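You operate a simulated robot arm through the tools that you are given. There is no shell and no other tool.

You run a simulated robot arm. Do the job below in one go: nothing can be reset, and whatever is moved stays where it is left.

JOB
Put the brass block in the metal holder and grease its top.
Fine: use the blue stick and the white pot; lay the blue pot lid on the workbench's black mat meanwhile; put stick and lid back. A coat counts when it lies all over at full strength: go over it till it gets no stronger.

The check looks at the end state, three seconds after you hand in, the way a careful person would. Anything else that was tipped, shoved, dropped, spilled or broken makes it a failure. Lids that push on must go on centred and level and be pressed home; caps that screw on are set level and turned clockwise until they are tight.

ROBOT AND FRAMES
A 6-joint arm with a two-finger gripper, fixed in place. Base frame: the origin is on the floor under the middle of its stand, x ahead of it, y to its left, z up; the work surface is at about z = 85.3. Lengths are in cm, angles in degrees, forces in N, time in s.
With the tool pointing down near the work surface it reaches from about 14 to 68 cm from the base axis. Its first joint turns from -66.0 to 66.0 degrees. Payload 2.45 kg.
Tool frame: the origin (TCP) lies between the finger pads and is the grasp point; the fingertips stand 3 cm ahead of it; z points along the fingers, y is the line along which they close. The gripper opens to 10.6 cm; its body begins 7.9 cm behind the TCP.
Orientation is told as [roll, pitch, yaw] about the base's x, y, z axes, in that order, counted from this pose: with the fingers straight down and closing along the base's y, the tool's x points along the base's -x, its y along +y and its z along -z.

CONTROLS
- The arm moves only by the tool jog_arm. Its argument "motion" is text: rows parted by semicolons, each of 7 numbers parted by spaces: the shift along the base's x, y, z in cm, then the turn, a rotation vector about the base's x, y, z in degrees, then the finger opening in cm, from 0 to 10.6. In form: x y z ax ay az hand; .... A call has 1 to 20 rows; each row is the pose to reach, as a shift and turn from the pose commanded when the call began. Rows are played at 5 a second. More than 5 cm and 8.6 degrees between two rows, or a gripper value outside its range, and nothing of the call is played. A pose out of reach is approached as far as the arm can. The call stops where the force on the tool passes 40 N (or 10 N more than at its start, if that is more) or the arm is blocked; 0.2 s more then pass. Each finger travels about 15.3 cm/s and halts on what it meets, pressing with about 26 N; the grip force reading is that of the motor and also rises with nothing between the fingers. The clock runs only during rows and for 0.2 s after the last one: add rows that repeat a pose to give the fingers time. It gives the time, the measured TCP pose, the force on the tool (base axes), the opening and the grip force at its end, in the units of the frame above (readings bear some noise), with the torque about the TCP (base axes, N m) and any sound that the robot's microphone picked up.
- Cameras (640 x 400 px; columns grow to the right, rows downward): "scene" is fixed at [6.02, 42.95, 141.67]; the picture's right is [-0.62, -0.78, 0.00], its down [-0.35, 0.28, -0.90] and it looks along [0.70, -0.56, -0.44] (base axes); focal length 284 px, centre (320, 200). "wrist" rides on the gripper at [7.6, -0.2, -10.6] in the tool frame; the picture's right is [0.02, 1.00, 0.00], its down [-0.78, 0.02, -0.62] and it looks along [-0.62, 0.01, 0.78] (tool axes); focal length 247 px, centre (320, 200). There is no depth. A picture from a camera that has moved, and an enlarged one, comes with that camera's place and axes in the base frame and with its lens. The place of the scene camera against the robot may be out by one fixed shift of up to 1.8 cm in any direction.
- capture(camera): a new picture of that camera. No time passes.
- inspect(camera, box): a new picture of the part [left, top, right, bottom] of that camera's present view, enlarged. No time passes.
- job_done(): hands the job in; it is judged then, once.

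Places have to be worked out from the pictures, the camera data and where the tool is seen. Open the gripper and draw the arm clear of the work before you hand the job in, unless the task says otherwise.

The tools are called after "Call:" by a JSON object that holds its "fn" and its "kwargs". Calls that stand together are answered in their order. jog_arm: Moves the arm, as the interface text tells. Its arguments: {"type":"object","properties":{"motion":{"type":"string"}},"required":["motion"]} The other tools are called the same way: capture (camera) takes a picture; inspect (camera, box) takes an enlarged picture of a part of a camera's view; job_done () hands the job in.

At the start:

```text
time_s: 0.0
tcp_pos: [41.93, -11.06, 125.52]
tcp_rot: [0.0, -0.2, -0.1]
force: [-0.3, -0.7, -0.2]
moment: [-0.05, -0.05, -0.01]
gripper_width: 10.6
gripper_force: 0.1
```

scene: 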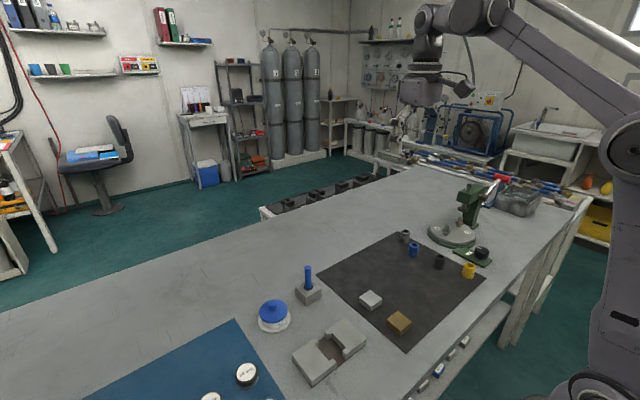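
wrist: 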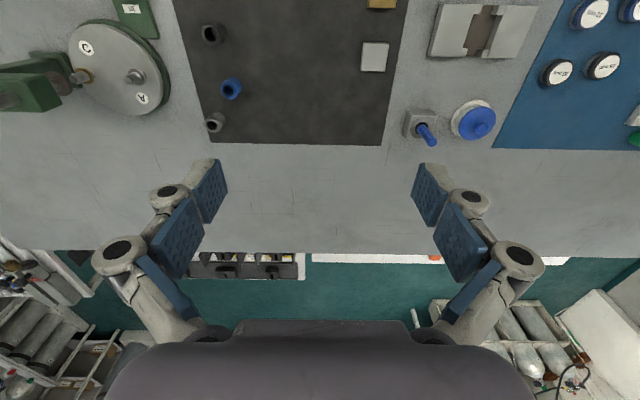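

I'll begin by looking at the work area more closely with both cameras.

Call:
{"fn": "inspect", "kwargs": {"camera": "wrist", "box": [340, 0, 640, 188]}}

Call:
{"fn": "inspect", "kwargs": {"camera": "scene", "box": [180, 220, 500, 400]}}

Call:
{"fn": "inspect", "kwargs": {"camera": "scene", "box": [240, 250, 400, 350]}}

```text
2.13 times, centred on (490, 94) of wrist
camera zoom: at [34.07, -11.12, 136.14], right [-0.02, 1.0, 0.0], down [0.78, 0.02, 0.62], along [0.62, 0.01, -0.78], focal length 526 px, centre (-42, 426)
```

zoom: 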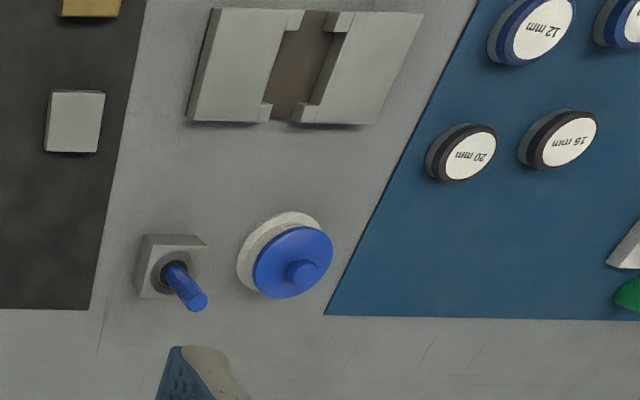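

```text
2.00 times, centred on (340, 310) of scene
camera zoom: at [6.02, 42.95, 141.67], right [-0.62, -0.78, 0.0], down [-0.35, 0.28, -0.9], along [0.7, -0.56, -0.44], focal length 567 px, centre (280, -20)
```

zoom: 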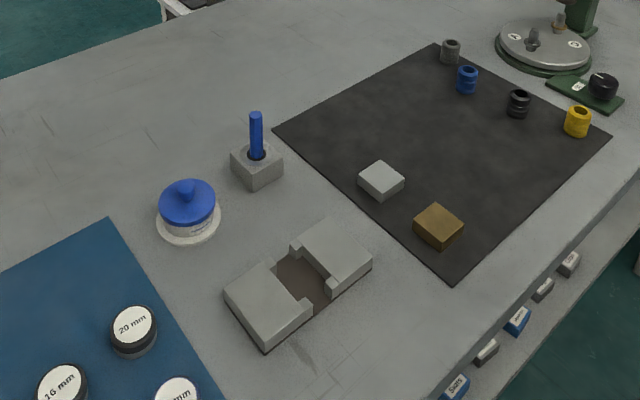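

```text
4.00 times, centred on (320, 300) of scene
camera zoom: at [6.02, 42.95, 141.67], right [-0.62, -0.78, 0.0], down [-0.35, 0.28, -0.9], along [0.7, -0.56, -0.44], focal length 1135 px, centre (320, -200)
```

zoom: 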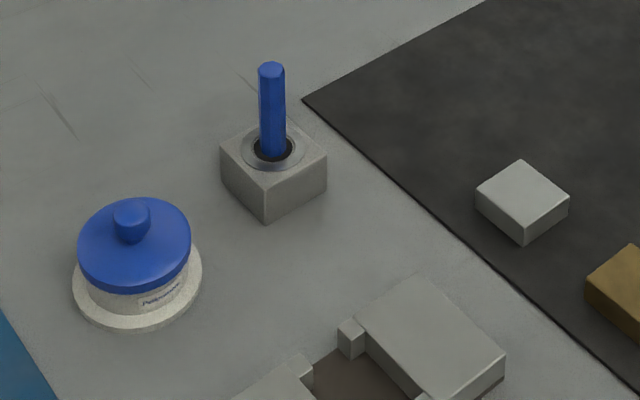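

The brass block seems to lie near (31–33, -1.5) on the black mat, and the holder slot near (37, 15.7). I move the empty gripper to a viewpoint between them, well above everything, for a closer look.

Call:
{"fn": "jog_arm", "kwargs": {"motion": "-1.5 2.7 -2 0 0 0 10.6; -3 5.4 -4 0 0 0 10.6; -4.5 8.1 -6 0 0 0 10.6; -6 10.8 -8 0 0 0 10.6; -7.5 13.5 -10 0 0 0 10.6; -9 16.2 -12 0 0 0 10.6; -9 16.2 -12 0 0 0 10.6"}}

Call:
{"fn": "capture", "kwargs": {"camera": "wrist"}}

```text
time_s: 1.6
tcp_pos: [32.89, 5.08, 113.48]
tcp_rot: [-0.1, -0.1, 0.0]
force: [0.5, 0.5, -1.2]
moment: [0.02, 0.01, 0.01]
gripper_width: 10.6
gripper_force: 0.1
```

```text
taken
camera wrist: at [25.02, 5.06, 124.15], right [-0.02, 1.0, 0.0], down [0.78, 0.02, 0.62], along [0.62, 0.01, -0.78], focal length 247 px, centre (320, 200)
```

wrist: 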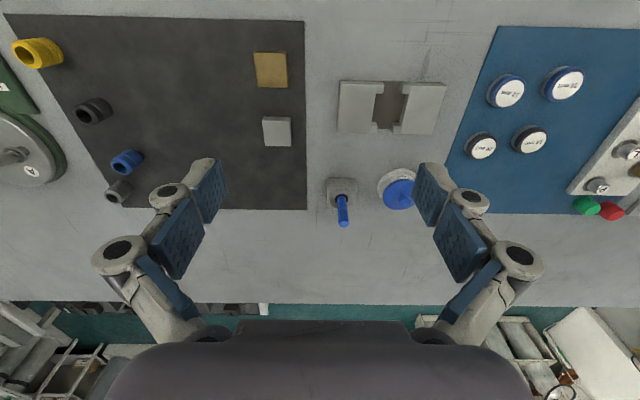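

Call:
{"fn": "inspect", "kwargs": {"camera": "wrist", "box": [230, 30, 470, 180]}}

Call:
{"fn": "inspect", "kwargs": {"camera": "wrist", "box": [320, 60, 460, 148]}}

Call:
{"fn": "inspect", "kwargs": {"camera": "scene", "box": [280, 300, 440, 400]}}

```text
2.67 times, centred on (350, 105) of wrist
camera zoom: at [25.02, 5.06, 124.15], right [-0.02, 1.0, 0.0], down [0.78, 0.02, 0.62], along [0.62, 0.01, -0.78], focal length 659 px, centre (240, 453)
```

zoom: 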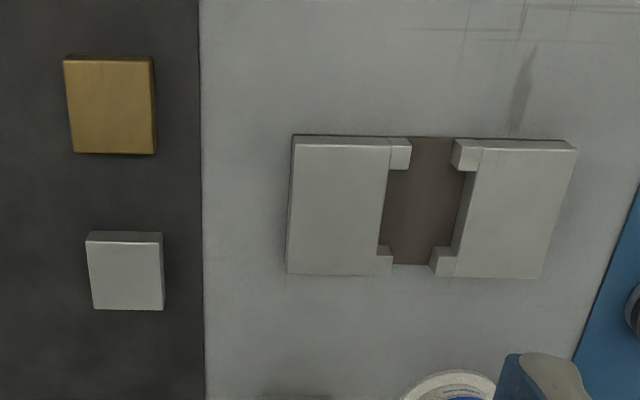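

```text
4.55 times, centred on (390, 104) of wrist
camera zoom: at [25.02, 5.06, 124.15], right [-0.02, 1.0, 0.0], down [0.78, 0.02, 0.62], along [0.62, 0.01, -0.78], focal length 1123 px, centre (2, 636)
```

zoom: 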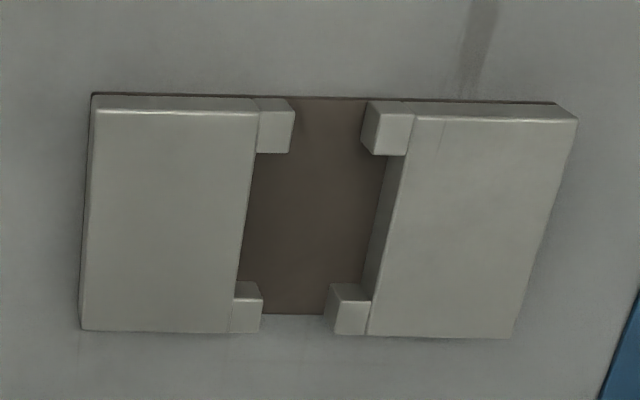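

```text
4.00 times, centred on (360, 350) of scene
camera zoom: at [6.02, 42.95, 141.67], right [-0.62, -0.78, 0.0], down [-0.35, 0.28, -0.9], along [0.7, -0.56, -0.44], focal length 1135 px, centre (160, -400)
```

zoom: 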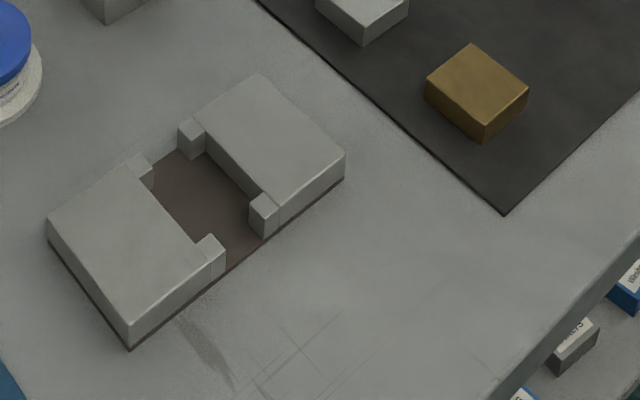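

The brass block measures about 4.1 × 4 cm and the pocket about 4.6 × 4.7 cm. I need the heights, so I zoom in further with the scene camera.

Call:
{"fn": "inspect", "kwargs": {"camera": "scene", "box": [290, 312, 370, 362]}}

Call:
{"fn": "inspect", "kwargs": {"camera": "scene", "box": [352, 286, 432, 336]}}

Call:
{"fn": "inspect", "kwargs": {"camera": "scene", "box": [250, 256, 330, 306]}}

Call:
{"fn": "inspect", "kwargs": {"camera": "scene", "box": [240, 290, 304, 330]}}

```text
8.00 times, centred on (330, 337) of scene
camera zoom: at [6.02, 42.95, 141.67], right [-0.62, -0.78, 0.0], down [-0.35, 0.28, -0.9], along [0.7, -0.56, -0.44], focal length 2270 px, centre (240, -896)
```

zoom: 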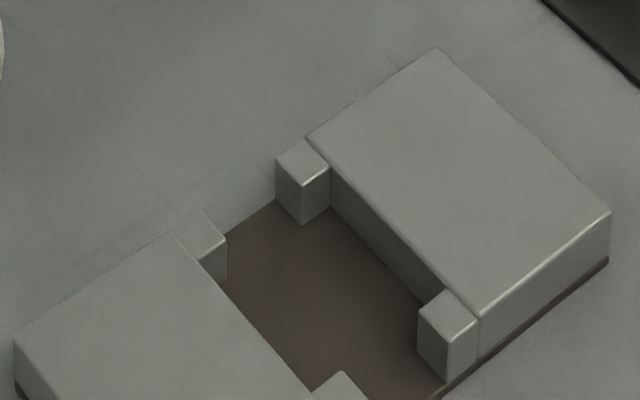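

```text
8.00 times, centred on (392, 311) of scene
camera zoom: at [6.02, 42.95, 141.67], right [-0.62, -0.78, 0.0], down [-0.35, 0.28, -0.9], along [0.7, -0.56, -0.44], focal length 2270 px, centre (-256, -688)
```

zoom: 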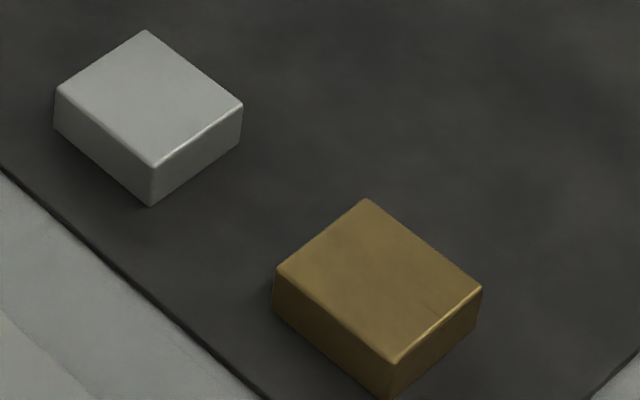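

```text
8.00 times, centred on (290, 281) of scene
camera zoom: at [6.02, 42.95, 141.67], right [-0.62, -0.78, 0.0], down [-0.35, 0.28, -0.9], along [0.7, -0.56, -0.44], focal length 2270 px, centre (560, -448)
```

zoom: 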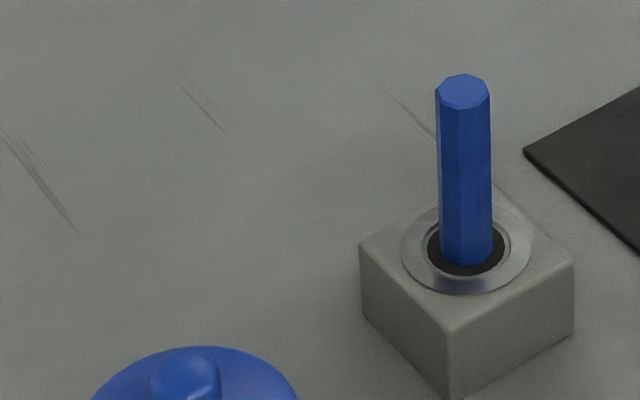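

```text
10.00 times, centred on (272, 310) of scene
camera zoom: at [6.02, 42.95, 141.67], right [-0.62, -0.78, 0.0], down [-0.35, 0.28, -0.9], along [0.7, -0.56, -0.44], focal length 2837 px, centre (800, -900)
```

zoom: 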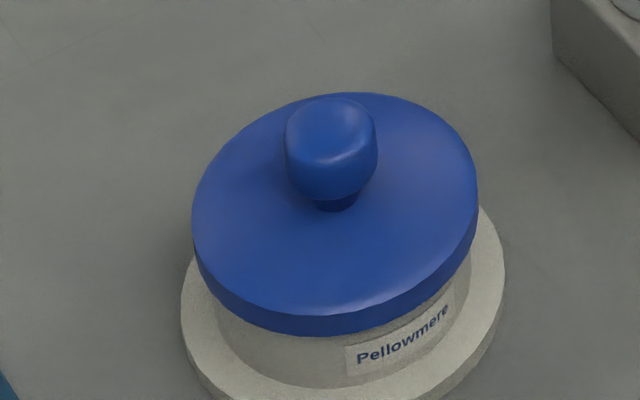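

The brass block is about 1.25 cm high, so it will sit flush in the pocket; I should grip it along x, with the fingers going through the gaps between the tabs. I check the finger width against those gaps.

Call:
{"fn": "inspect", "kwargs": {"camera": "wrist", "box": [80, 140, 240, 240]}}

Call:
{"fn": "inspect", "kwargs": {"camera": "wrist", "box": [400, 140, 560, 240]}}

Call:
{"fn": "inspect", "kwargs": {"camera": "scene", "box": [320, 60, 520, 185]}}

Call:
{"fn": "capture", "kwargs": {"camera": "scene"}}

```text
4.00 times, centred on (160, 190) of wrist
camera zoom: at [25.02, 5.06, 124.15], right [-0.02, 1.0, 0.0], down [0.78, 0.02, 0.62], along [0.62, 0.01, -0.78], focal length 988 px, centre (960, 240)
```

zoom: 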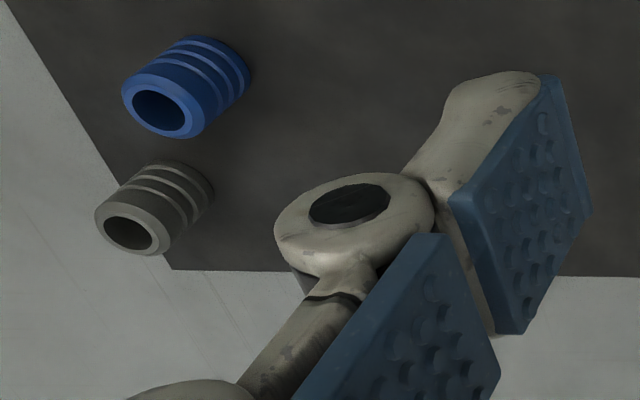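

```text
4.00 times, centred on (480, 190) of wrist
camera zoom: at [25.02, 5.06, 124.15], right [-0.02, 1.0, 0.0], down [0.78, 0.02, 0.62], along [0.62, 0.01, -0.78], focal length 988 px, centre (-320, 240)
```

zoom: 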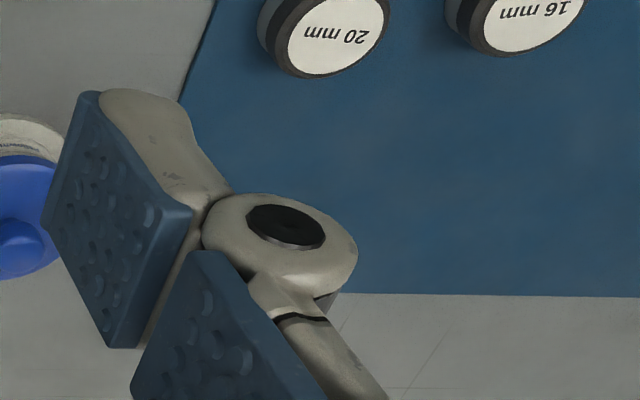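

```text
3.20 times, centred on (420, 122) of scene
camera zoom: at [6.02, 42.95, 141.67], right [-0.62, -0.78, 0.0], down [-0.35, 0.28, -0.9], along [0.7, -0.56, -0.44], focal length 908 px, centre (0, 448)
```

zoom: 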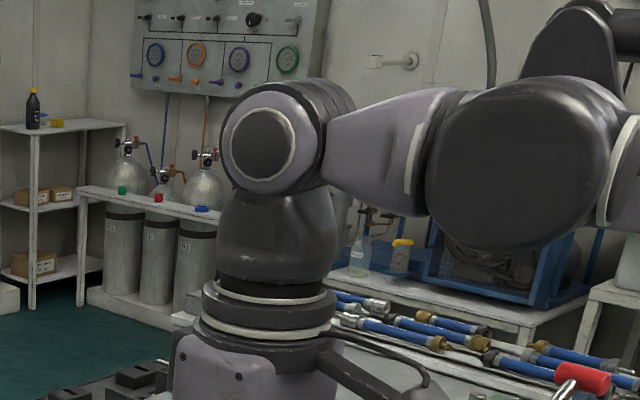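

```text
taken
```

scene: 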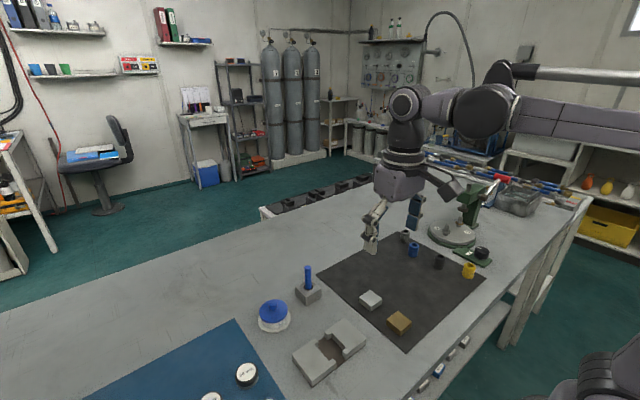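

The finger pads look about 2.3 cm wide, against tab gaps of roughly 2.65 cm, so the x-grip is workable but needs accuracy. I turn the gripper by +90° so it closes along x, and bring it above the brass block with a smaller opening.

Call:
{"fn": "jog_arm", "kwargs": {"motion": "0 -0.6 -1 0 0 8.2 9; 0 -1.2 -2 0 0 16.4 8; -0.1 -1.8 -3 0 0 24.6 7; -0.1 -2.4 -4 0 0 32.8 7; -0.2 -3 -5 0 0 41 7; -0.2 -3.6 -6 0 0 49.1 7; -0.3 -4.2 -7 0 0 57.3 7; -0.3 -4.8 -8 0 0 65.5 7; -0.4 -5.4 -9 0 0 73.6 7; -0.4 -6 -10 0 0 81.8 7; -0.5 -6.6 -11 0 0 90 7; -0.5 -6.6 -11 0 0 90 7; -0.5 -6.6 -11 0 0 90 7"}}

Call:
{"fn": "capture", "kwargs": {"camera": "wrist"}}

Call:
{"fn": "capture", "kwargs": {"camera": "scene"}}

```text
time_s: 4.4
tcp_pos: [32.44, -1.55, 102.44]
tcp_rot: [0.0, -0.1, 90.0]
force: [0.6, 1.0, -0.7]
moment: [0.01, -0.02, 0.02]
gripper_width: 6.99
gripper_force: 0.0
```

```text
taken
camera wrist: at [32.43, -9.03, 113.15], right [-1.0, -0.02, 0.0], down [-0.02, 0.78, 0.62], along [-0.01, 0.62, -0.78], focal length 247 px, centre (320, 200)
```

wrist: 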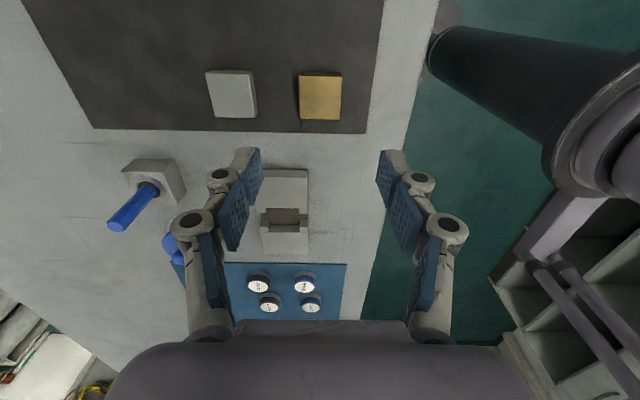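

```text
taken
```

scene: 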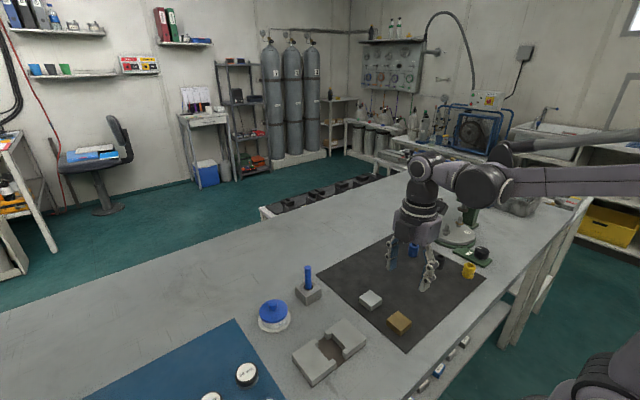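

I check the finger midpoint in the image precisely, and zoom in on the brass block, stick and holder from this pose.

Call:
{"fn": "inspect", "kwargs": {"camera": "wrist", "box": [220, 130, 420, 255]}}

Call:
{"fn": "inspect", "kwargs": {"camera": "wrist", "box": [190, 55, 370, 167]}}

Call:
{"fn": "inspect", "kwargs": {"camera": "scene", "box": [360, 180, 480, 255]}}

```text
3.20 times, centred on (320, 192) of wrist
camera zoom: at [32.43, -9.03, 113.15], right [-1.0, -0.02, 0.0], down [-0.02, 0.78, 0.62], along [-0.01, 0.62, -0.78], focal length 790 px, centre (320, 224)
```

zoom: 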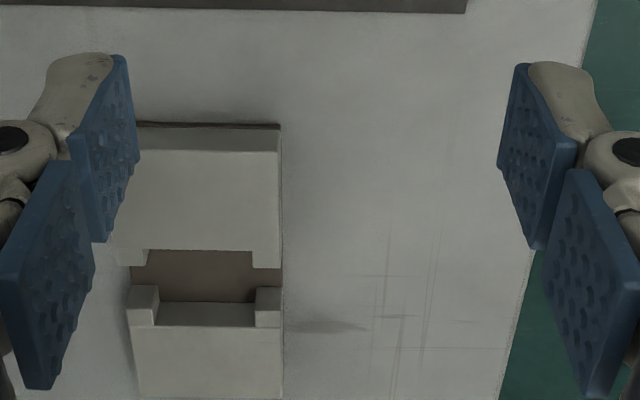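

```text
3.56 times, centred on (280, 111) of wrist
camera zoom: at [32.43, -9.03, 113.15], right [-1.0, -0.02, 0.0], down [-0.02, 0.78, 0.62], along [-0.01, 0.62, -0.78], focal length 878 px, centre (462, 516)
```

zoom: 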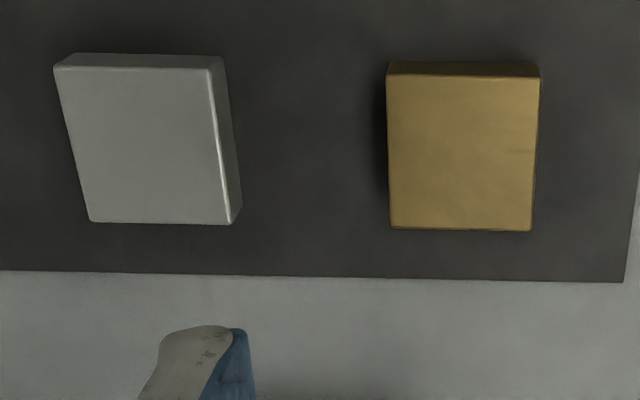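

```text
5.33 times, centred on (420, 218) of scene
camera zoom: at [6.02, 42.95, 141.67], right [-0.62, -0.78, 0.0], down [-0.35, 0.28, -0.9], along [0.7, -0.56, -0.44], focal length 1513 px, centre (-213, 107)
```

zoom: 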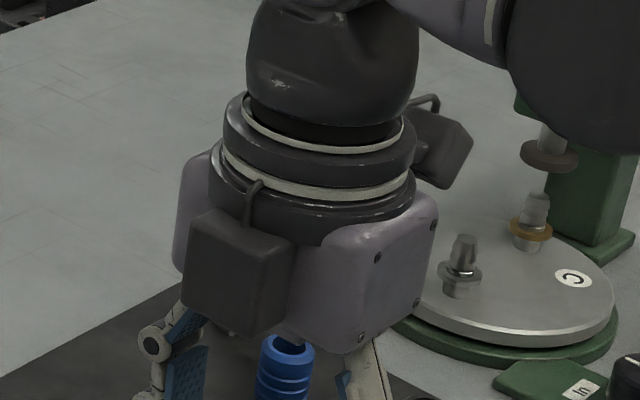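

The finger midpoint fits the tool-frame camera data, so I use that: the brass block is centred at about (32.45, -1.49), and its top is near z = 86.75. I go down over it with 6.5 cm opening to TCP z ≈ 89.6 and look before I close.

Call:
{"fn": "jog_arm", "kwargs": {"motion": "0 0.05 -4 0 0 0 6.5; 0 0.05 -8 0 0 0 6.5; 0 0.05 -11 0 0 0 6.5; 0 0.05 -12.8 0 0 0 6.5; 0 0.05 -12.8 0 0 0 6.5"}}

Call:
{"fn": "capture", "kwargs": {"camera": "wrist"}}

Call:
{"fn": "inspect", "kwargs": {"camera": "scene", "box": [340, 240, 460, 340]}}

```text
time_s: 5.6
tcp_pos: [32.35, -1.38, 89.67]
tcp_rot: [0.0, -0.2, 89.9]
force: [-0.3, -0.7, 0.1]
moment: [0.0, 0.0, 0.04]
gripper_width: 6.49
gripper_force: 0.1
```

```text
taken
camera wrist: at [32.33, -9.02, 100.29], right [-1.0, -0.02, 0.0], down [-0.02, 0.78, 0.62], along [-0.01, 0.62, -0.78], focal length 247 px, centre (320, 200)
```

wrist: 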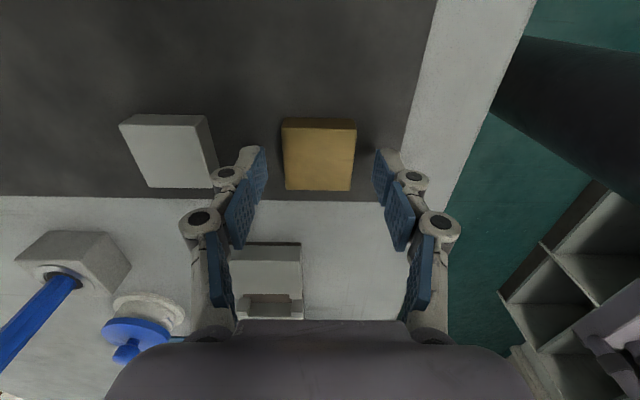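

```text
4.00 times, centred on (400, 290) of scene
camera zoom: at [6.02, 42.95, 141.67], right [-0.62, -0.78, 0.0], down [-0.35, 0.28, -0.9], along [0.7, -0.56, -0.44], focal length 1135 px, centre (0, -160)
```

zoom: 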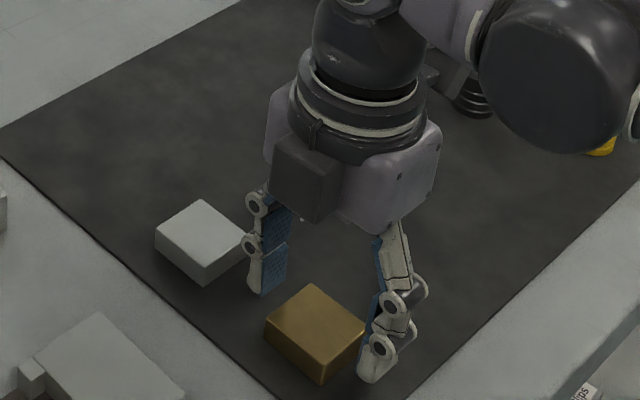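

The gripper straddles the block. I zoom on both views to pin down the block's height and the centring before closing.

Call:
{"fn": "inspect", "kwargs": {"camera": "wrist", "box": [230, 100, 410, 212]}}

Call:
{"fn": "inspect", "kwargs": {"camera": "scene", "box": [376, 290, 456, 340]}}

Call:
{"fn": "inspect", "kwargs": {"camera": "wrist", "box": [0, 210, 200, 375]}}

```text
3.56 times, centred on (320, 156) of wrist
camera zoom: at [32.33, -9.02, 100.29], right [-1.0, -0.02, 0.0], down [-0.02, 0.78, 0.62], along [-0.01, 0.62, -0.78], focal length 878 px, centre (320, 356)
```

zoom: 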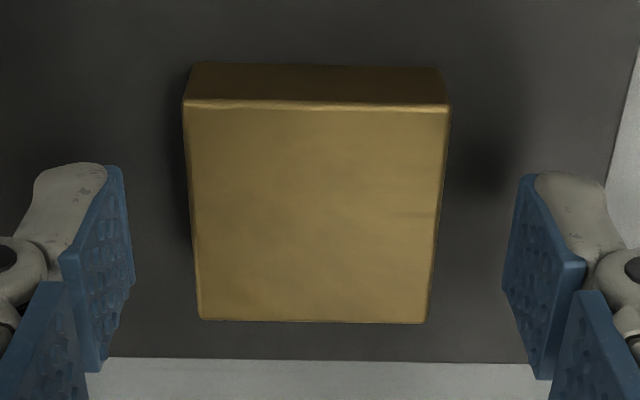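

```text
8.00 times, centred on (416, 315) of scene
camera zoom: at [6.02, 42.95, 141.67], right [-0.62, -0.78, 0.0], down [-0.35, 0.28, -0.9], along [0.7, -0.56, -0.44], focal length 2270 px, centre (-448, -720)
```

zoom: 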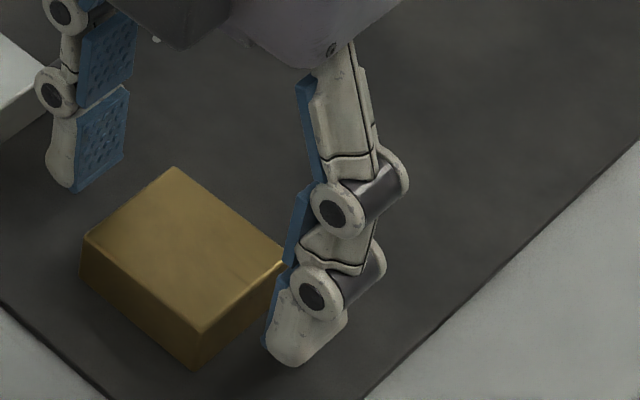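

```text
2.42 times, centred on (100, 292) of wrist
camera zoom: at [32.33, -9.02, 100.29], right [-1.0, -0.02, 0.0], down [-0.02, 0.78, 0.62], along [-0.01, 0.62, -0.78], focal length 599 px, centre (853, -24)
```

zoom: 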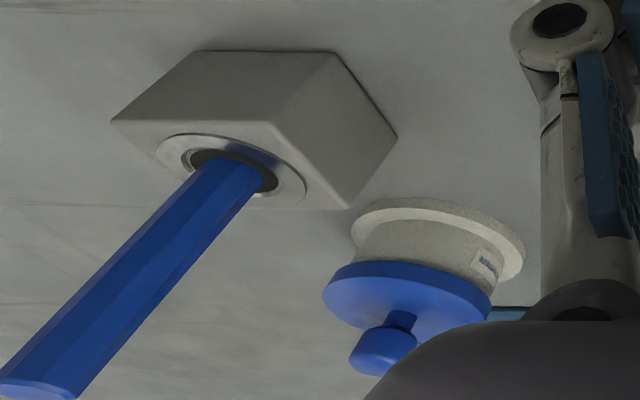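

The block is about 4.2 × 4.2 × 1.6 cm, centred at (32.48, -1.42) with almost no yaw, and the gripper is right over it. I go down to TCP z ≈ 88.7 and close on it.

Call:
{"fn": "jog_arm", "kwargs": {"motion": "0.08 -0.03 -0.5 0 0 0 6.5; 0.08 -0.03 -0.95 0 0 0 6.5; 0.08 -0.03 -0.95 0 0 0 5.5; 0.08 -0.03 -0.95 0 0 0 4.7; 0.08 -0.03 -0.95 0 0 0 3.5; 0.08 -0.03 -0.95 0 0 0 3; 0.08 -0.03 -0.95 0 0 0 3"}}

Call:
{"fn": "inspect", "kwargs": {"camera": "wrist", "box": [230, 100, 410, 212]}}

Call:
{"fn": "inspect", "kwargs": {"camera": "scene", "box": [356, 275, 456, 338]}}

```text
time_s: 7.2
tcp_pos: [32.54, -1.52, 88.72]
tcp_rot: [0.0, -0.1, 89.9]
force: [-1.1, -0.9, 0.8]
moment: [0.02, -0.03, 0.0]
gripper_width: 4.25
gripper_force: 25.8
```

```text
3.56 times, centred on (320, 156) of wrist
camera zoom: at [32.47, -9.02, 99.37], right [-1.0, -0.02, 0.0], down [-0.02, 0.78, 0.62], along [-0.01, 0.62, -0.78], focal length 878 px, centre (320, 356)
```

zoom: 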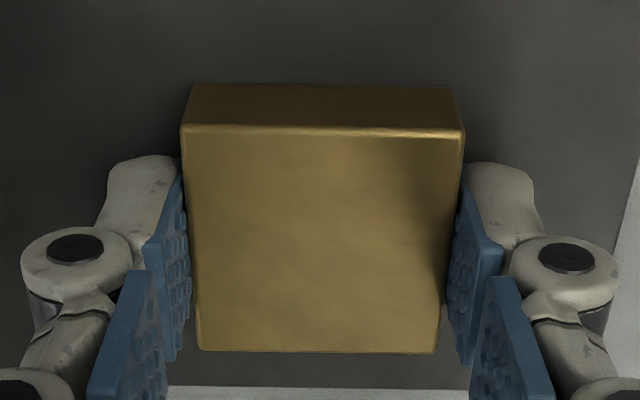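

```text
6.35 times, centred on (406, 306) of scene
camera zoom: at [6.02, 42.95, 141.67], right [-0.62, -0.78, 0.0], down [-0.35, 0.28, -0.9], along [0.7, -0.56, -0.44], focal length 1801 px, centre (-226, -476)
```

zoom: 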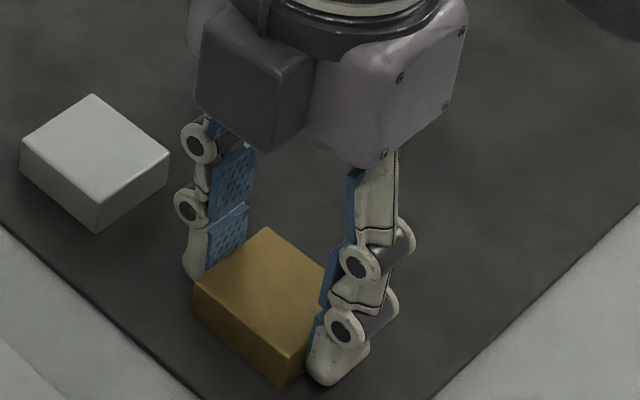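

The block is held (4.25 cm, 25.8 N). I lift it straight up and move to a spot just before the holder, where the holder can be seen unobstructed, to measure its pocket.

Call:
{"fn": "jog_arm", "kwargs": {"motion": "0 0 1 0 0 0 3; 0 0 4 0 0 0 3; 0 0 8 0 0 0 3; 0 0 11.3 0 0 0 3; 1.7 1.5 11.3 0 0 0 3; 3.4 3 11.3 0 0 0 3; 5.1 4.5 11.3 0 0 0 3; 5.1 4.5 11.3 0 0 0 3; 5.1 4.5 11.3 0 0 0 3"}}

Call:
{"fn": "capture", "kwargs": {"camera": "wrist"}}

Call:
{"fn": "inspect", "kwargs": {"camera": "wrist", "box": [240, 150, 400, 320]}}

```text
time_s: 9.2
tcp_pos: [37.6, 3.05, 100.09]
tcp_rot: [0.0, -0.1, 89.9]
force: [0.3, 0.4, -3.4]
moment: [0.03, 0.04, -0.01]
gripper_width: 4.25
gripper_force: 26.1
```

```text
taken
camera wrist: at [37.61, -4.53, 110.66], right [-1.0, -0.02, 0.0], down [-0.02, 0.78, 0.62], along [-0.01, 0.62, -0.78], focal length 247 px, centre (320, 200)
```

wrist: 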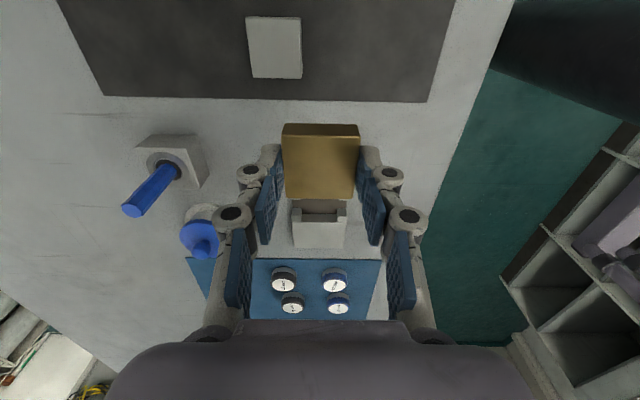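

```text
2.35 times, centred on (320, 235) of wrist
camera zoom: at [37.61, -4.53, 110.66], right [-1.0, -0.02, 0.0], down [-0.02, 0.78, 0.62], along [-0.01, 0.62, -0.78], focal length 581 px, centre (320, 118)
```

zoom: 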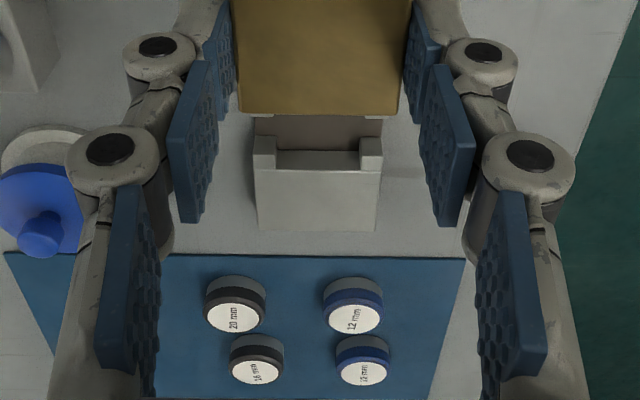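

The near holder block is hidden by the brass. I move past the holder in y at the same height, so that it lies in the upper part of the picture, almost straight below the camera.

Call:
{"fn": "jog_arm", "kwargs": {"motion": "0 4.25 0 0 0 0 3; 0 8.5 0 0 0 0 3; 0 12.75 0 0 0 0 3; 0 17 0 0 0 0 3; 0 17 0 0 0 0 3; 0 17 0 0 0 0 3"}}

Call:
{"fn": "capture", "kwargs": {"camera": "wrist"}}

Call:
{"fn": "inspect", "kwargs": {"camera": "wrist", "box": [230, 0, 410, 112]}}

```text
time_s: 10.6
tcp_pos: [37.75, 20.22, 100.22]
tcp_rot: [0.0, -0.1, 89.9]
force: [-1.0, -0.5, -2.2]
moment: [0.0, -0.03, 0.0]
gripper_width: 4.25
gripper_force: 26.2
```

```text
taken
camera wrist: at [37.67, 12.6, 110.72], right [-1.0, -0.02, 0.0], down [-0.02, 0.78, 0.62], along [-0.01, 0.62, -0.78], focal length 247 px, centre (320, 200)
```

wrist: 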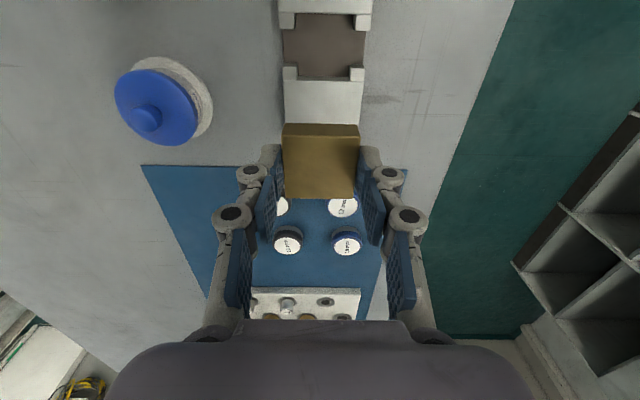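

```text
3.56 times, centred on (320, 56) of wrist
camera zoom: at [37.67, 12.6, 110.72], right [-1.0, -0.02, 0.0], down [-0.02, 0.78, 0.62], along [-0.01, 0.62, -0.78], focal length 878 px, centre (320, 712)
```

zoom: 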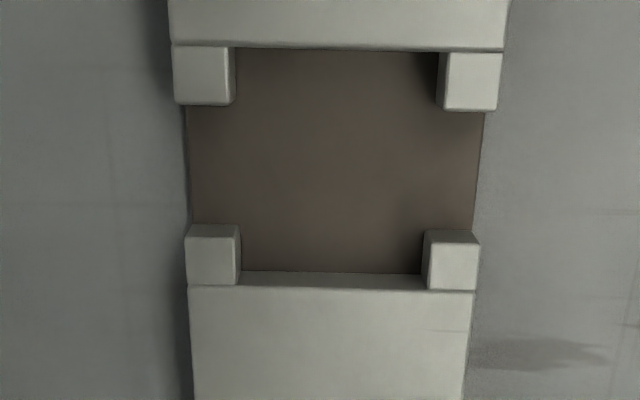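

From this picture the pocket is centred at about (37.42, 15.37), is 4.67 × 4.67 cm in size and has no yaw; the block sits ~0.07 in +y of the TCP. I move above it and down until the block's underside is about 1 cm above the tabs, then check.

Call:
{"fn": "jog_arm", "kwargs": {"motion": "-0.1 -2.4 0 0 0 0 3; -0.2 -4.72 0 0 0 0 3; -0.2 -4.72 -3 0 0 0 3; -0.2 -4.72 -6 0 0 0 3; -0.2 -4.72 -8 0 0 0 3; -0.2 -4.72 -8.4 0 0 0 3; -0.2 -4.72 -8.4 0 0 0 3"}}

Call:
{"fn": "inspect", "kwargs": {"camera": "wrist", "box": [220, 90, 420, 215]}}

Call:
{"fn": "inspect", "kwargs": {"camera": "scene", "box": [270, 290, 390, 365]}}

```text
time_s: 12.2
tcp_pos: [37.43, 15.44, 91.64]
tcp_rot: [0.0, -0.1, 89.9]
force: [-0.3, 0.6, -3.0]
moment: [0.01, 0.01, -0.02]
gripper_width: 4.27
gripper_force: 25.9
```

```text
3.20 times, centred on (320, 152) of wrist
camera zoom: at [37.35, 7.8, 102.32], right [-1.0, -0.02, 0.0], down [-0.02, 0.78, 0.62], along [-0.01, 0.62, -0.78], focal length 790 px, centre (320, 352)
```

zoom: 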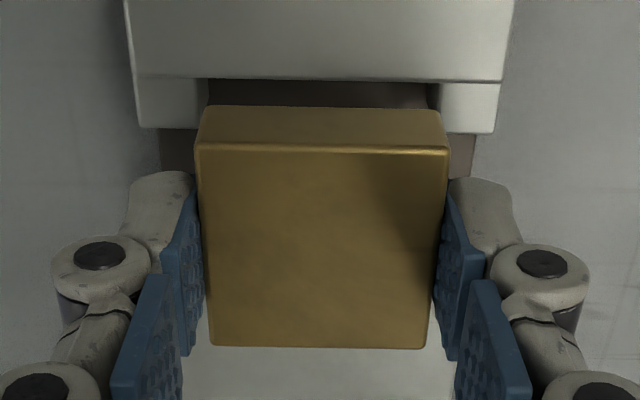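

```text
5.33 times, centred on (330, 328) of scene
camera zoom: at [6.02, 42.95, 141.67], right [-0.62, -0.78, 0.0], down [-0.35, 0.28, -0.9], along [0.7, -0.56, -0.44], focal length 1513 px, centre (267, -480)
```

zoom: 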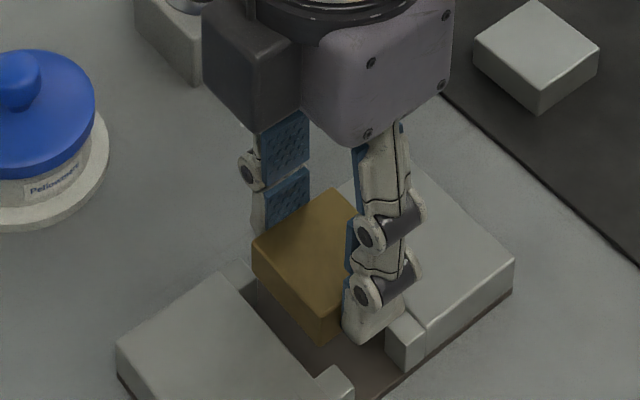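

The block hovers over the pocket. I zoom in on the tab edges to verify the x and y alignment before going down.

Call:
{"fn": "inspect", "kwargs": {"camera": "wrist", "box": [256, 100, 376, 150]}}

Call:
{"fn": "inspect", "kwargs": {"camera": "scene", "box": [310, 320, 360, 360]}}

```text
5.33 times, centred on (316, 125) of wrist
camera zoom: at [37.35, 7.8, 102.32], right [-1.0, -0.02, 0.0], down [-0.02, 0.78, 0.62], along [-0.01, 0.62, -0.78], focal length 1317 px, centre (341, 600)
```

zoom: 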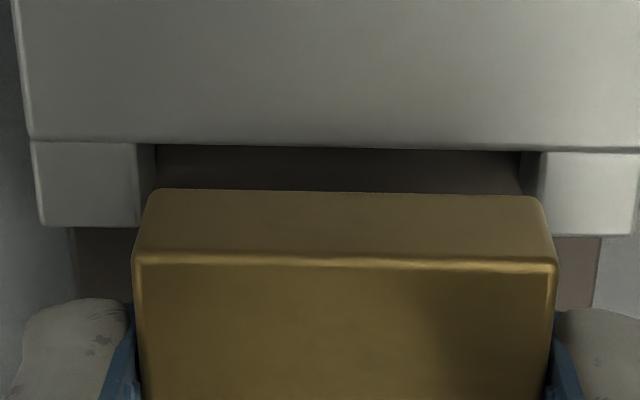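

```text
10.00 times, centred on (335, 340) of scene
camera zoom: at [6.02, 42.95, 141.67], right [-0.62, -0.78, 0.0], down [-0.35, 0.28, -0.9], along [0.7, -0.56, -0.44], focal length 2837 px, centre (170, -1200)
```

zoom: 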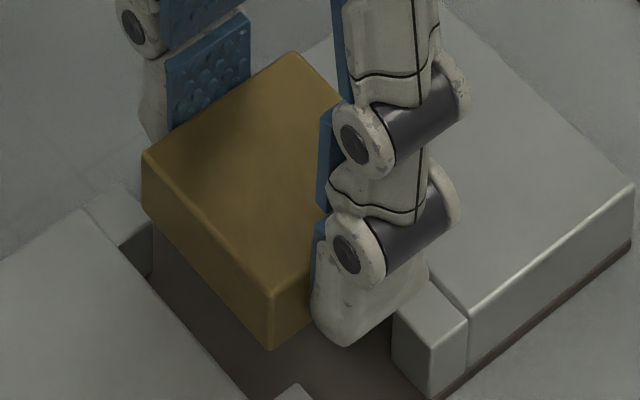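

The pocket centre is 0.11 in +x of the TCP and the block centre 0.04, so I shift +0.07 in x and +0.02 in y and lower the block into the pocket, stopping a little above the floor.

Call:
{"fn": "jog_arm", "kwargs": {"motion": "0.07 0.02 0 0 0 0 3; 0.07 0.02 -0.6 0 0 0 3; 0.07 0.02 -1.2 0 0 0 3; 0.07 0.02 -1.8 0 0 0 3; 0.07 0.02 -2.3 0 0 0 3; 0.07 0.02 -2.3 0 0 0 3"}}

Call:
{"fn": "inspect", "kwargs": {"camera": "wrist", "box": [220, 90, 420, 215]}}

Call:
{"fn": "inspect", "kwargs": {"camera": "scene", "box": [300, 315, 370, 362]}}

```text
time_s: 13.6
tcp_pos: [37.45, 15.4, 89.32]
tcp_rot: [0.0, -0.1, 89.9]
force: [-0.3, -0.6, -3.3]
moment: [-0.01, 0.01, 0.0]
gripper_width: 4.25
gripper_force: 26.2
```

```text
3.20 times, centred on (320, 152) of wrist
camera zoom: at [37.43, 7.82, 99.98], right [-1.0, -0.02, 0.0], down [-0.02, 0.78, 0.62], along [-0.01, 0.62, -0.78], focal length 790 px, centre (320, 352)
```

zoom: 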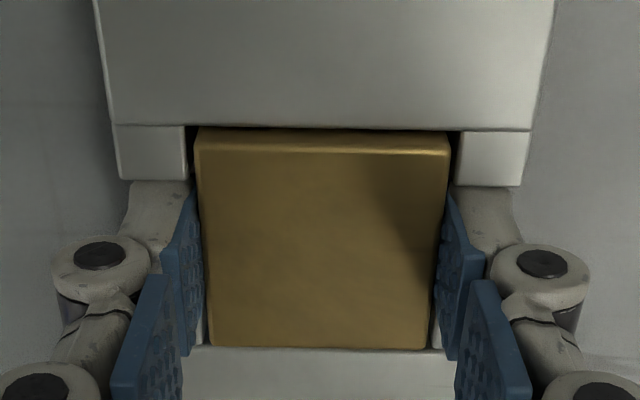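

```text
8.51 times, centred on (335, 338) of scene
camera zoom: at [6.02, 42.95, 141.67], right [-0.62, -0.78, 0.0], down [-0.35, 0.28, -0.9], along [0.7, -0.56, -0.44], focal length 2414 px, centre (192, -979)
```

zoom: 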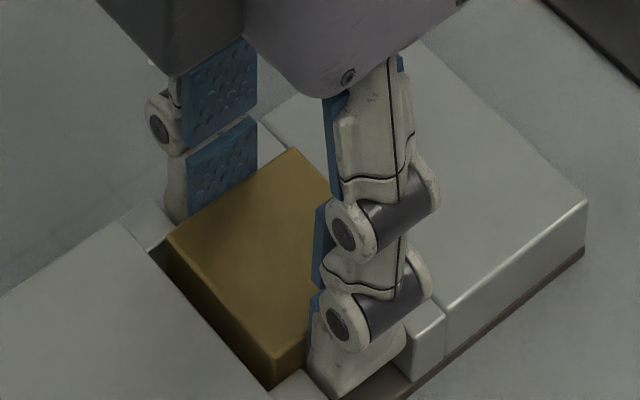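

The block enters the pocket without touching (no side force). I lower it in small steps until it bears on the floor.

Call:
{"fn": "jog_arm", "kwargs": {"motion": "0 0 -0.15 0 0 0 3; 0 0 -0.3 0 0 0 3; 0 0 -0.3 0 0 0 3"}}

```text
time_s: 14.4
tcp_pos: [37.54, 15.38, 89.11]
tcp_rot: [0.1, -0.1, 89.9]
force: [0.5, 0.8, -2.0]
moment: [-0.04, 0.02, -0.02]
gripper_width: 4.25
gripper_force: 25.6
```

Call:
{"fn": "jog_arm", "kwargs": {"motion": "0 0 -0.08 0 0 0 3; 0 0 -0.08 0 0 0 3"}}

```text
time_s: 15.0
tcp_pos: [37.42, 15.32, 88.89]
tcp_rot: [0.1, -0.2, 89.8]
force: [-0.1, -0.4, -3.1]
moment: [0.02, 0.0, -0.02]
gripper_width: 4.24
gripper_force: 26.6
```

Still only the block's weight on the tool; another small step.

Call:
{"fn": "jog_arm", "kwargs": {"motion": "0 0 -0.06 0 0 0 3; 0 0 -0.1 0 0 0 3; 0 0 -0.1 0 0 0 3"}}

Call:
{"fn": "inspect", "kwargs": {"camera": "wrist", "box": [220, 90, 420, 215]}}

```text
time_s: 15.8
tcp_pos: [37.53, 15.34, 88.87]
tcp_rot: [0.0, -0.1, 89.8]
force: [0.2, 0.9, -0.9]
moment: [-0.05, 0.01, -0.06]
gripper_width: 4.23
gripper_force: 26.3
```

```text
3.20 times, centred on (320, 152) of wrist
camera zoom: at [37.44, 7.78, 99.48], right [-1.0, -0.02, 0.0], down [-0.02, 0.78, 0.62], along [-0.01, 0.62, -0.78], focal length 790 px, centre (320, 352)
```

zoom: 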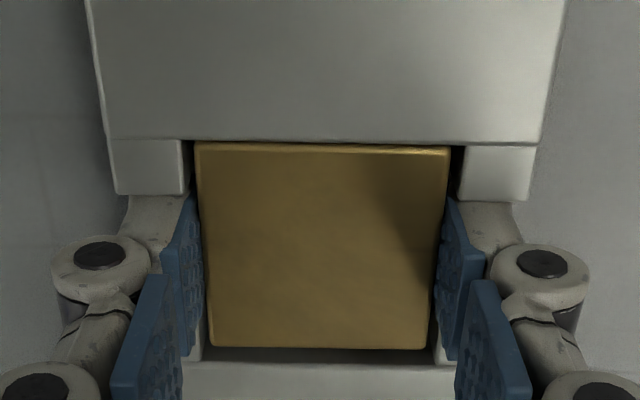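

The vertical force has dropped from about -3 to -0.9 N, so the floor seems just reached. One more small step to confirm.

Call:
{"fn": "jog_arm", "kwargs": {"motion": "0 0 -0.06 0 0 0 3; 0 0 -0.06 0 0 0 3"}}

```text
time_s: 16.4
tcp_pos: [37.44, 15.42, 88.76]
tcp_rot: [-0.2, -0.2, 89.9]
force: [0.2, 0.2, 16.2]
moment: [0.01, 0.01, -0.02]
gripper_width: 4.24
gripper_force: 26.0
```

The block bears firmly on the pocket floor (16 N). I relieve the pressure slightly, then open the fingers evenly.

Call:
{"fn": "jog_arm", "kwargs": {"motion": "0 0 0.05 0 0 0 3; 0 0 0.05 0 0 0 4; 0 0 0.05 0 0 0 4.6; 0 0 0.05 0 0 0 5.2; 0 0 0.05 0 0 0 5.6; 0 0 0.05 0 0 0 5.6"}}

Call:
{"fn": "inspect", "kwargs": {"camera": "wrist", "box": [220, 90, 420, 215]}}

```text
time_s: 17.8
tcp_pos: [37.52, 15.38, 88.87]
tcp_rot: [-0.1, 0.0, 89.9]
force: [0.2, 1.1, 0.1]
moment: [0.0, 0.02, 0.04]
gripper_width: 5.58
gripper_force: 0.0
```

```text
3.20 times, centred on (320, 152) of wrist
camera zoom: at [37.43, 7.81, 99.49], right [-1.0, -0.02, 0.0], down [-0.02, 0.78, 0.62], along [-0.01, 0.62, -0.78], focal length 790 px, centre (320, 352)
```

zoom: 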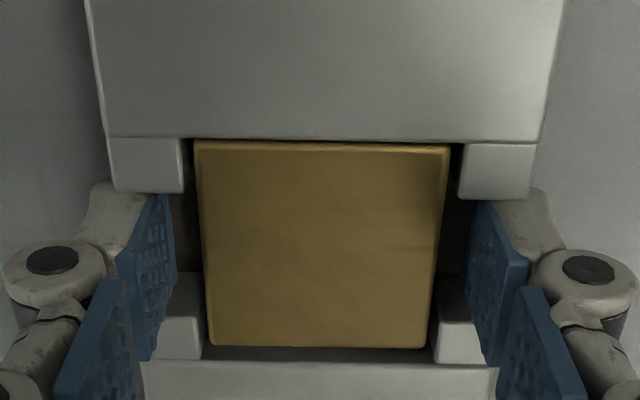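

The block lies free in the holder with the fingers open. I lift straight out and look back at it, then continue to the pot.

Call:
{"fn": "jog_arm", "kwargs": {"motion": "0 0 1 0 0 0 5.6; 0 0 2.5 0 0 0 5.6; 0 0 6 0 0 0 5.6; 0 0 10 0 0 0 5.6; 0 0 14 0 0 0 5.6; 0 0 14 0 0 0 5.6"}}

Call:
{"fn": "capture", "kwargs": {"camera": "wrist"}}

Call:
{"fn": "inspect", "kwargs": {"camera": "scene", "box": [285, 310, 375, 370]}}

```text
time_s: 19.2
tcp_pos: [37.46, 15.3, 102.99]
tcp_rot: [0.0, -0.1, 89.9]
force: [-0.4, -0.3, 0.3]
moment: [-0.02, -0.03, 0.01]
gripper_width: 5.59
gripper_force: 0.0
```

```text
taken
camera wrist: at [37.38, 7.68, 113.6], right [-1.0, -0.02, 0.0], down [-0.02, 0.78, 0.62], along [-0.01, 0.62, -0.78], focal length 247 px, centre (320, 200)
```

wrist: 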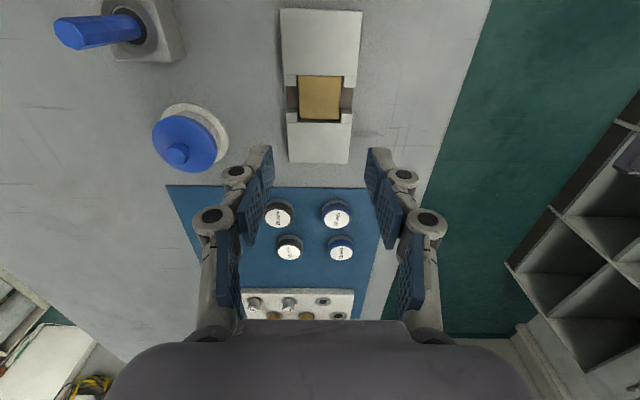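

```text
6.67 times, centred on (330, 340) of scene
camera zoom: at [6.02, 42.95, 141.67], right [-0.62, -0.78, 0.0], down [-0.35, 0.28, -0.9], along [0.7, -0.56, -0.44], focal length 1891 px, centre (253, -733)
```

zoom: 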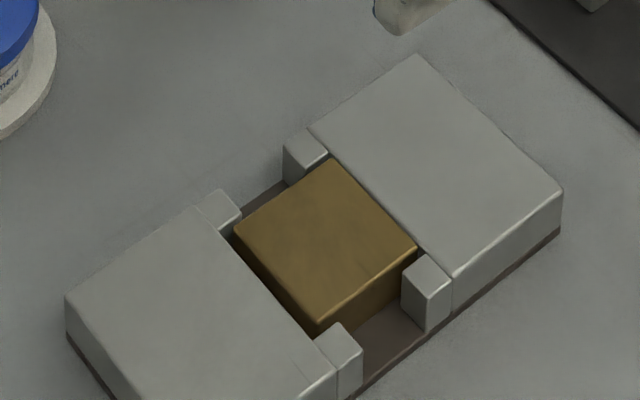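

The block sits level in the pocket. Now I zoom in on the pot and stick from here to work out their places and heights.

Call:
{"fn": "inspect", "kwargs": {"camera": "wrist", "box": [130, 90, 250, 190]}}

Call:
{"fn": "inspect", "kwargs": {"camera": "wrist", "box": [40, 0, 200, 80]}}

Call:
{"fn": "inspect", "kwargs": {"camera": "wrist", "box": [270, 60, 370, 135]}}

Call:
{"fn": "inspect", "kwargs": {"camera": "scene", "box": [244, 290, 308, 340]}}

```text
4.00 times, centred on (190, 140) of wrist
camera zoom: at [37.38, 7.68, 113.6], right [-1.0, -0.02, 0.0], down [-0.02, 0.78, 0.62], along [-0.01, 0.62, -0.78], focal length 988 px, centre (840, 440)
```

zoom: 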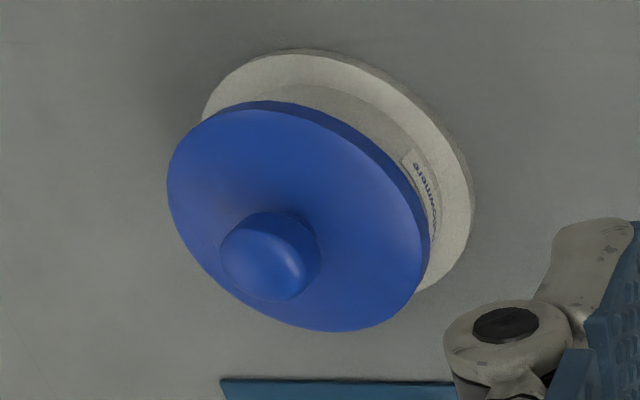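

```text
4.00 times, centred on (120, 40) of wrist
camera zoom: at [37.38, 7.68, 113.6], right [-1.0, -0.02, 0.0], down [-0.02, 0.78, 0.62], along [-0.01, 0.62, -0.78], focal length 988 px, centre (1120, 840)
```

zoom: 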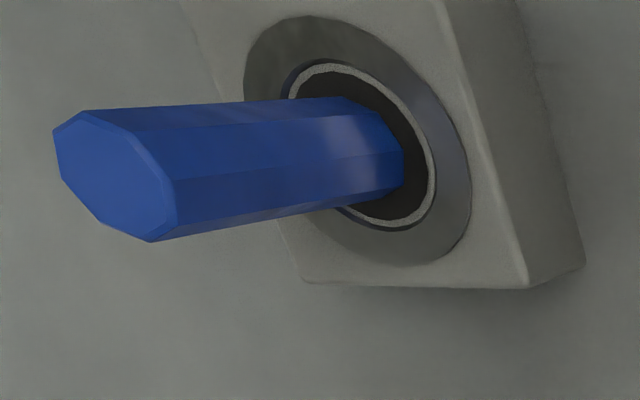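

```text
5.33 times, centred on (320, 98) of wrist
camera zoom: at [37.38, 7.68, 113.6], right [-1.0, -0.02, 0.0], down [-0.02, 0.78, 0.62], along [-0.01, 0.62, -0.78], focal length 1317 px, centre (320, 747)
```

zoom: 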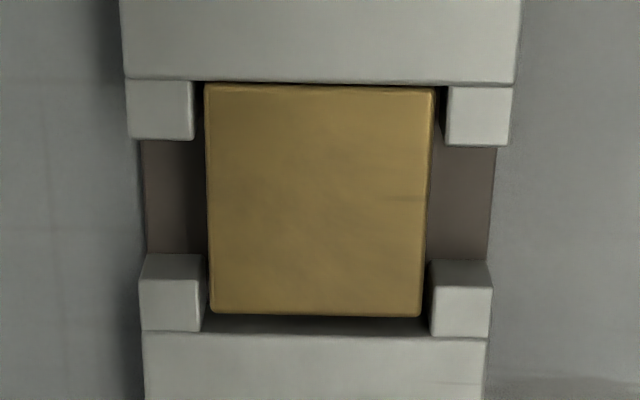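

```text
8.00 times, centred on (276, 315) of scene
camera zoom: at [6.02, 42.95, 141.67], right [-0.62, -0.78, 0.0], down [-0.35, 0.28, -0.9], along [0.7, -0.56, -0.44], focal length 2270 px, centre (672, -720)
```

zoom: 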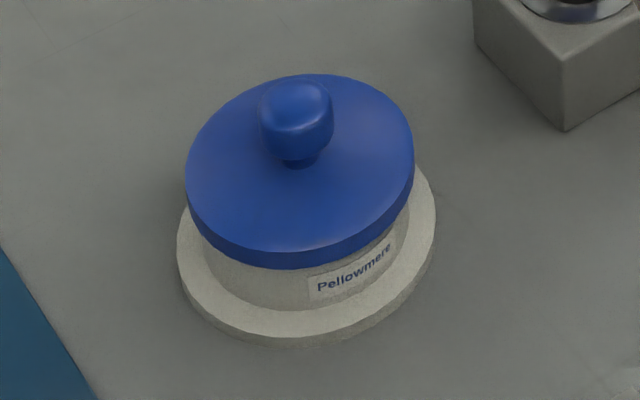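

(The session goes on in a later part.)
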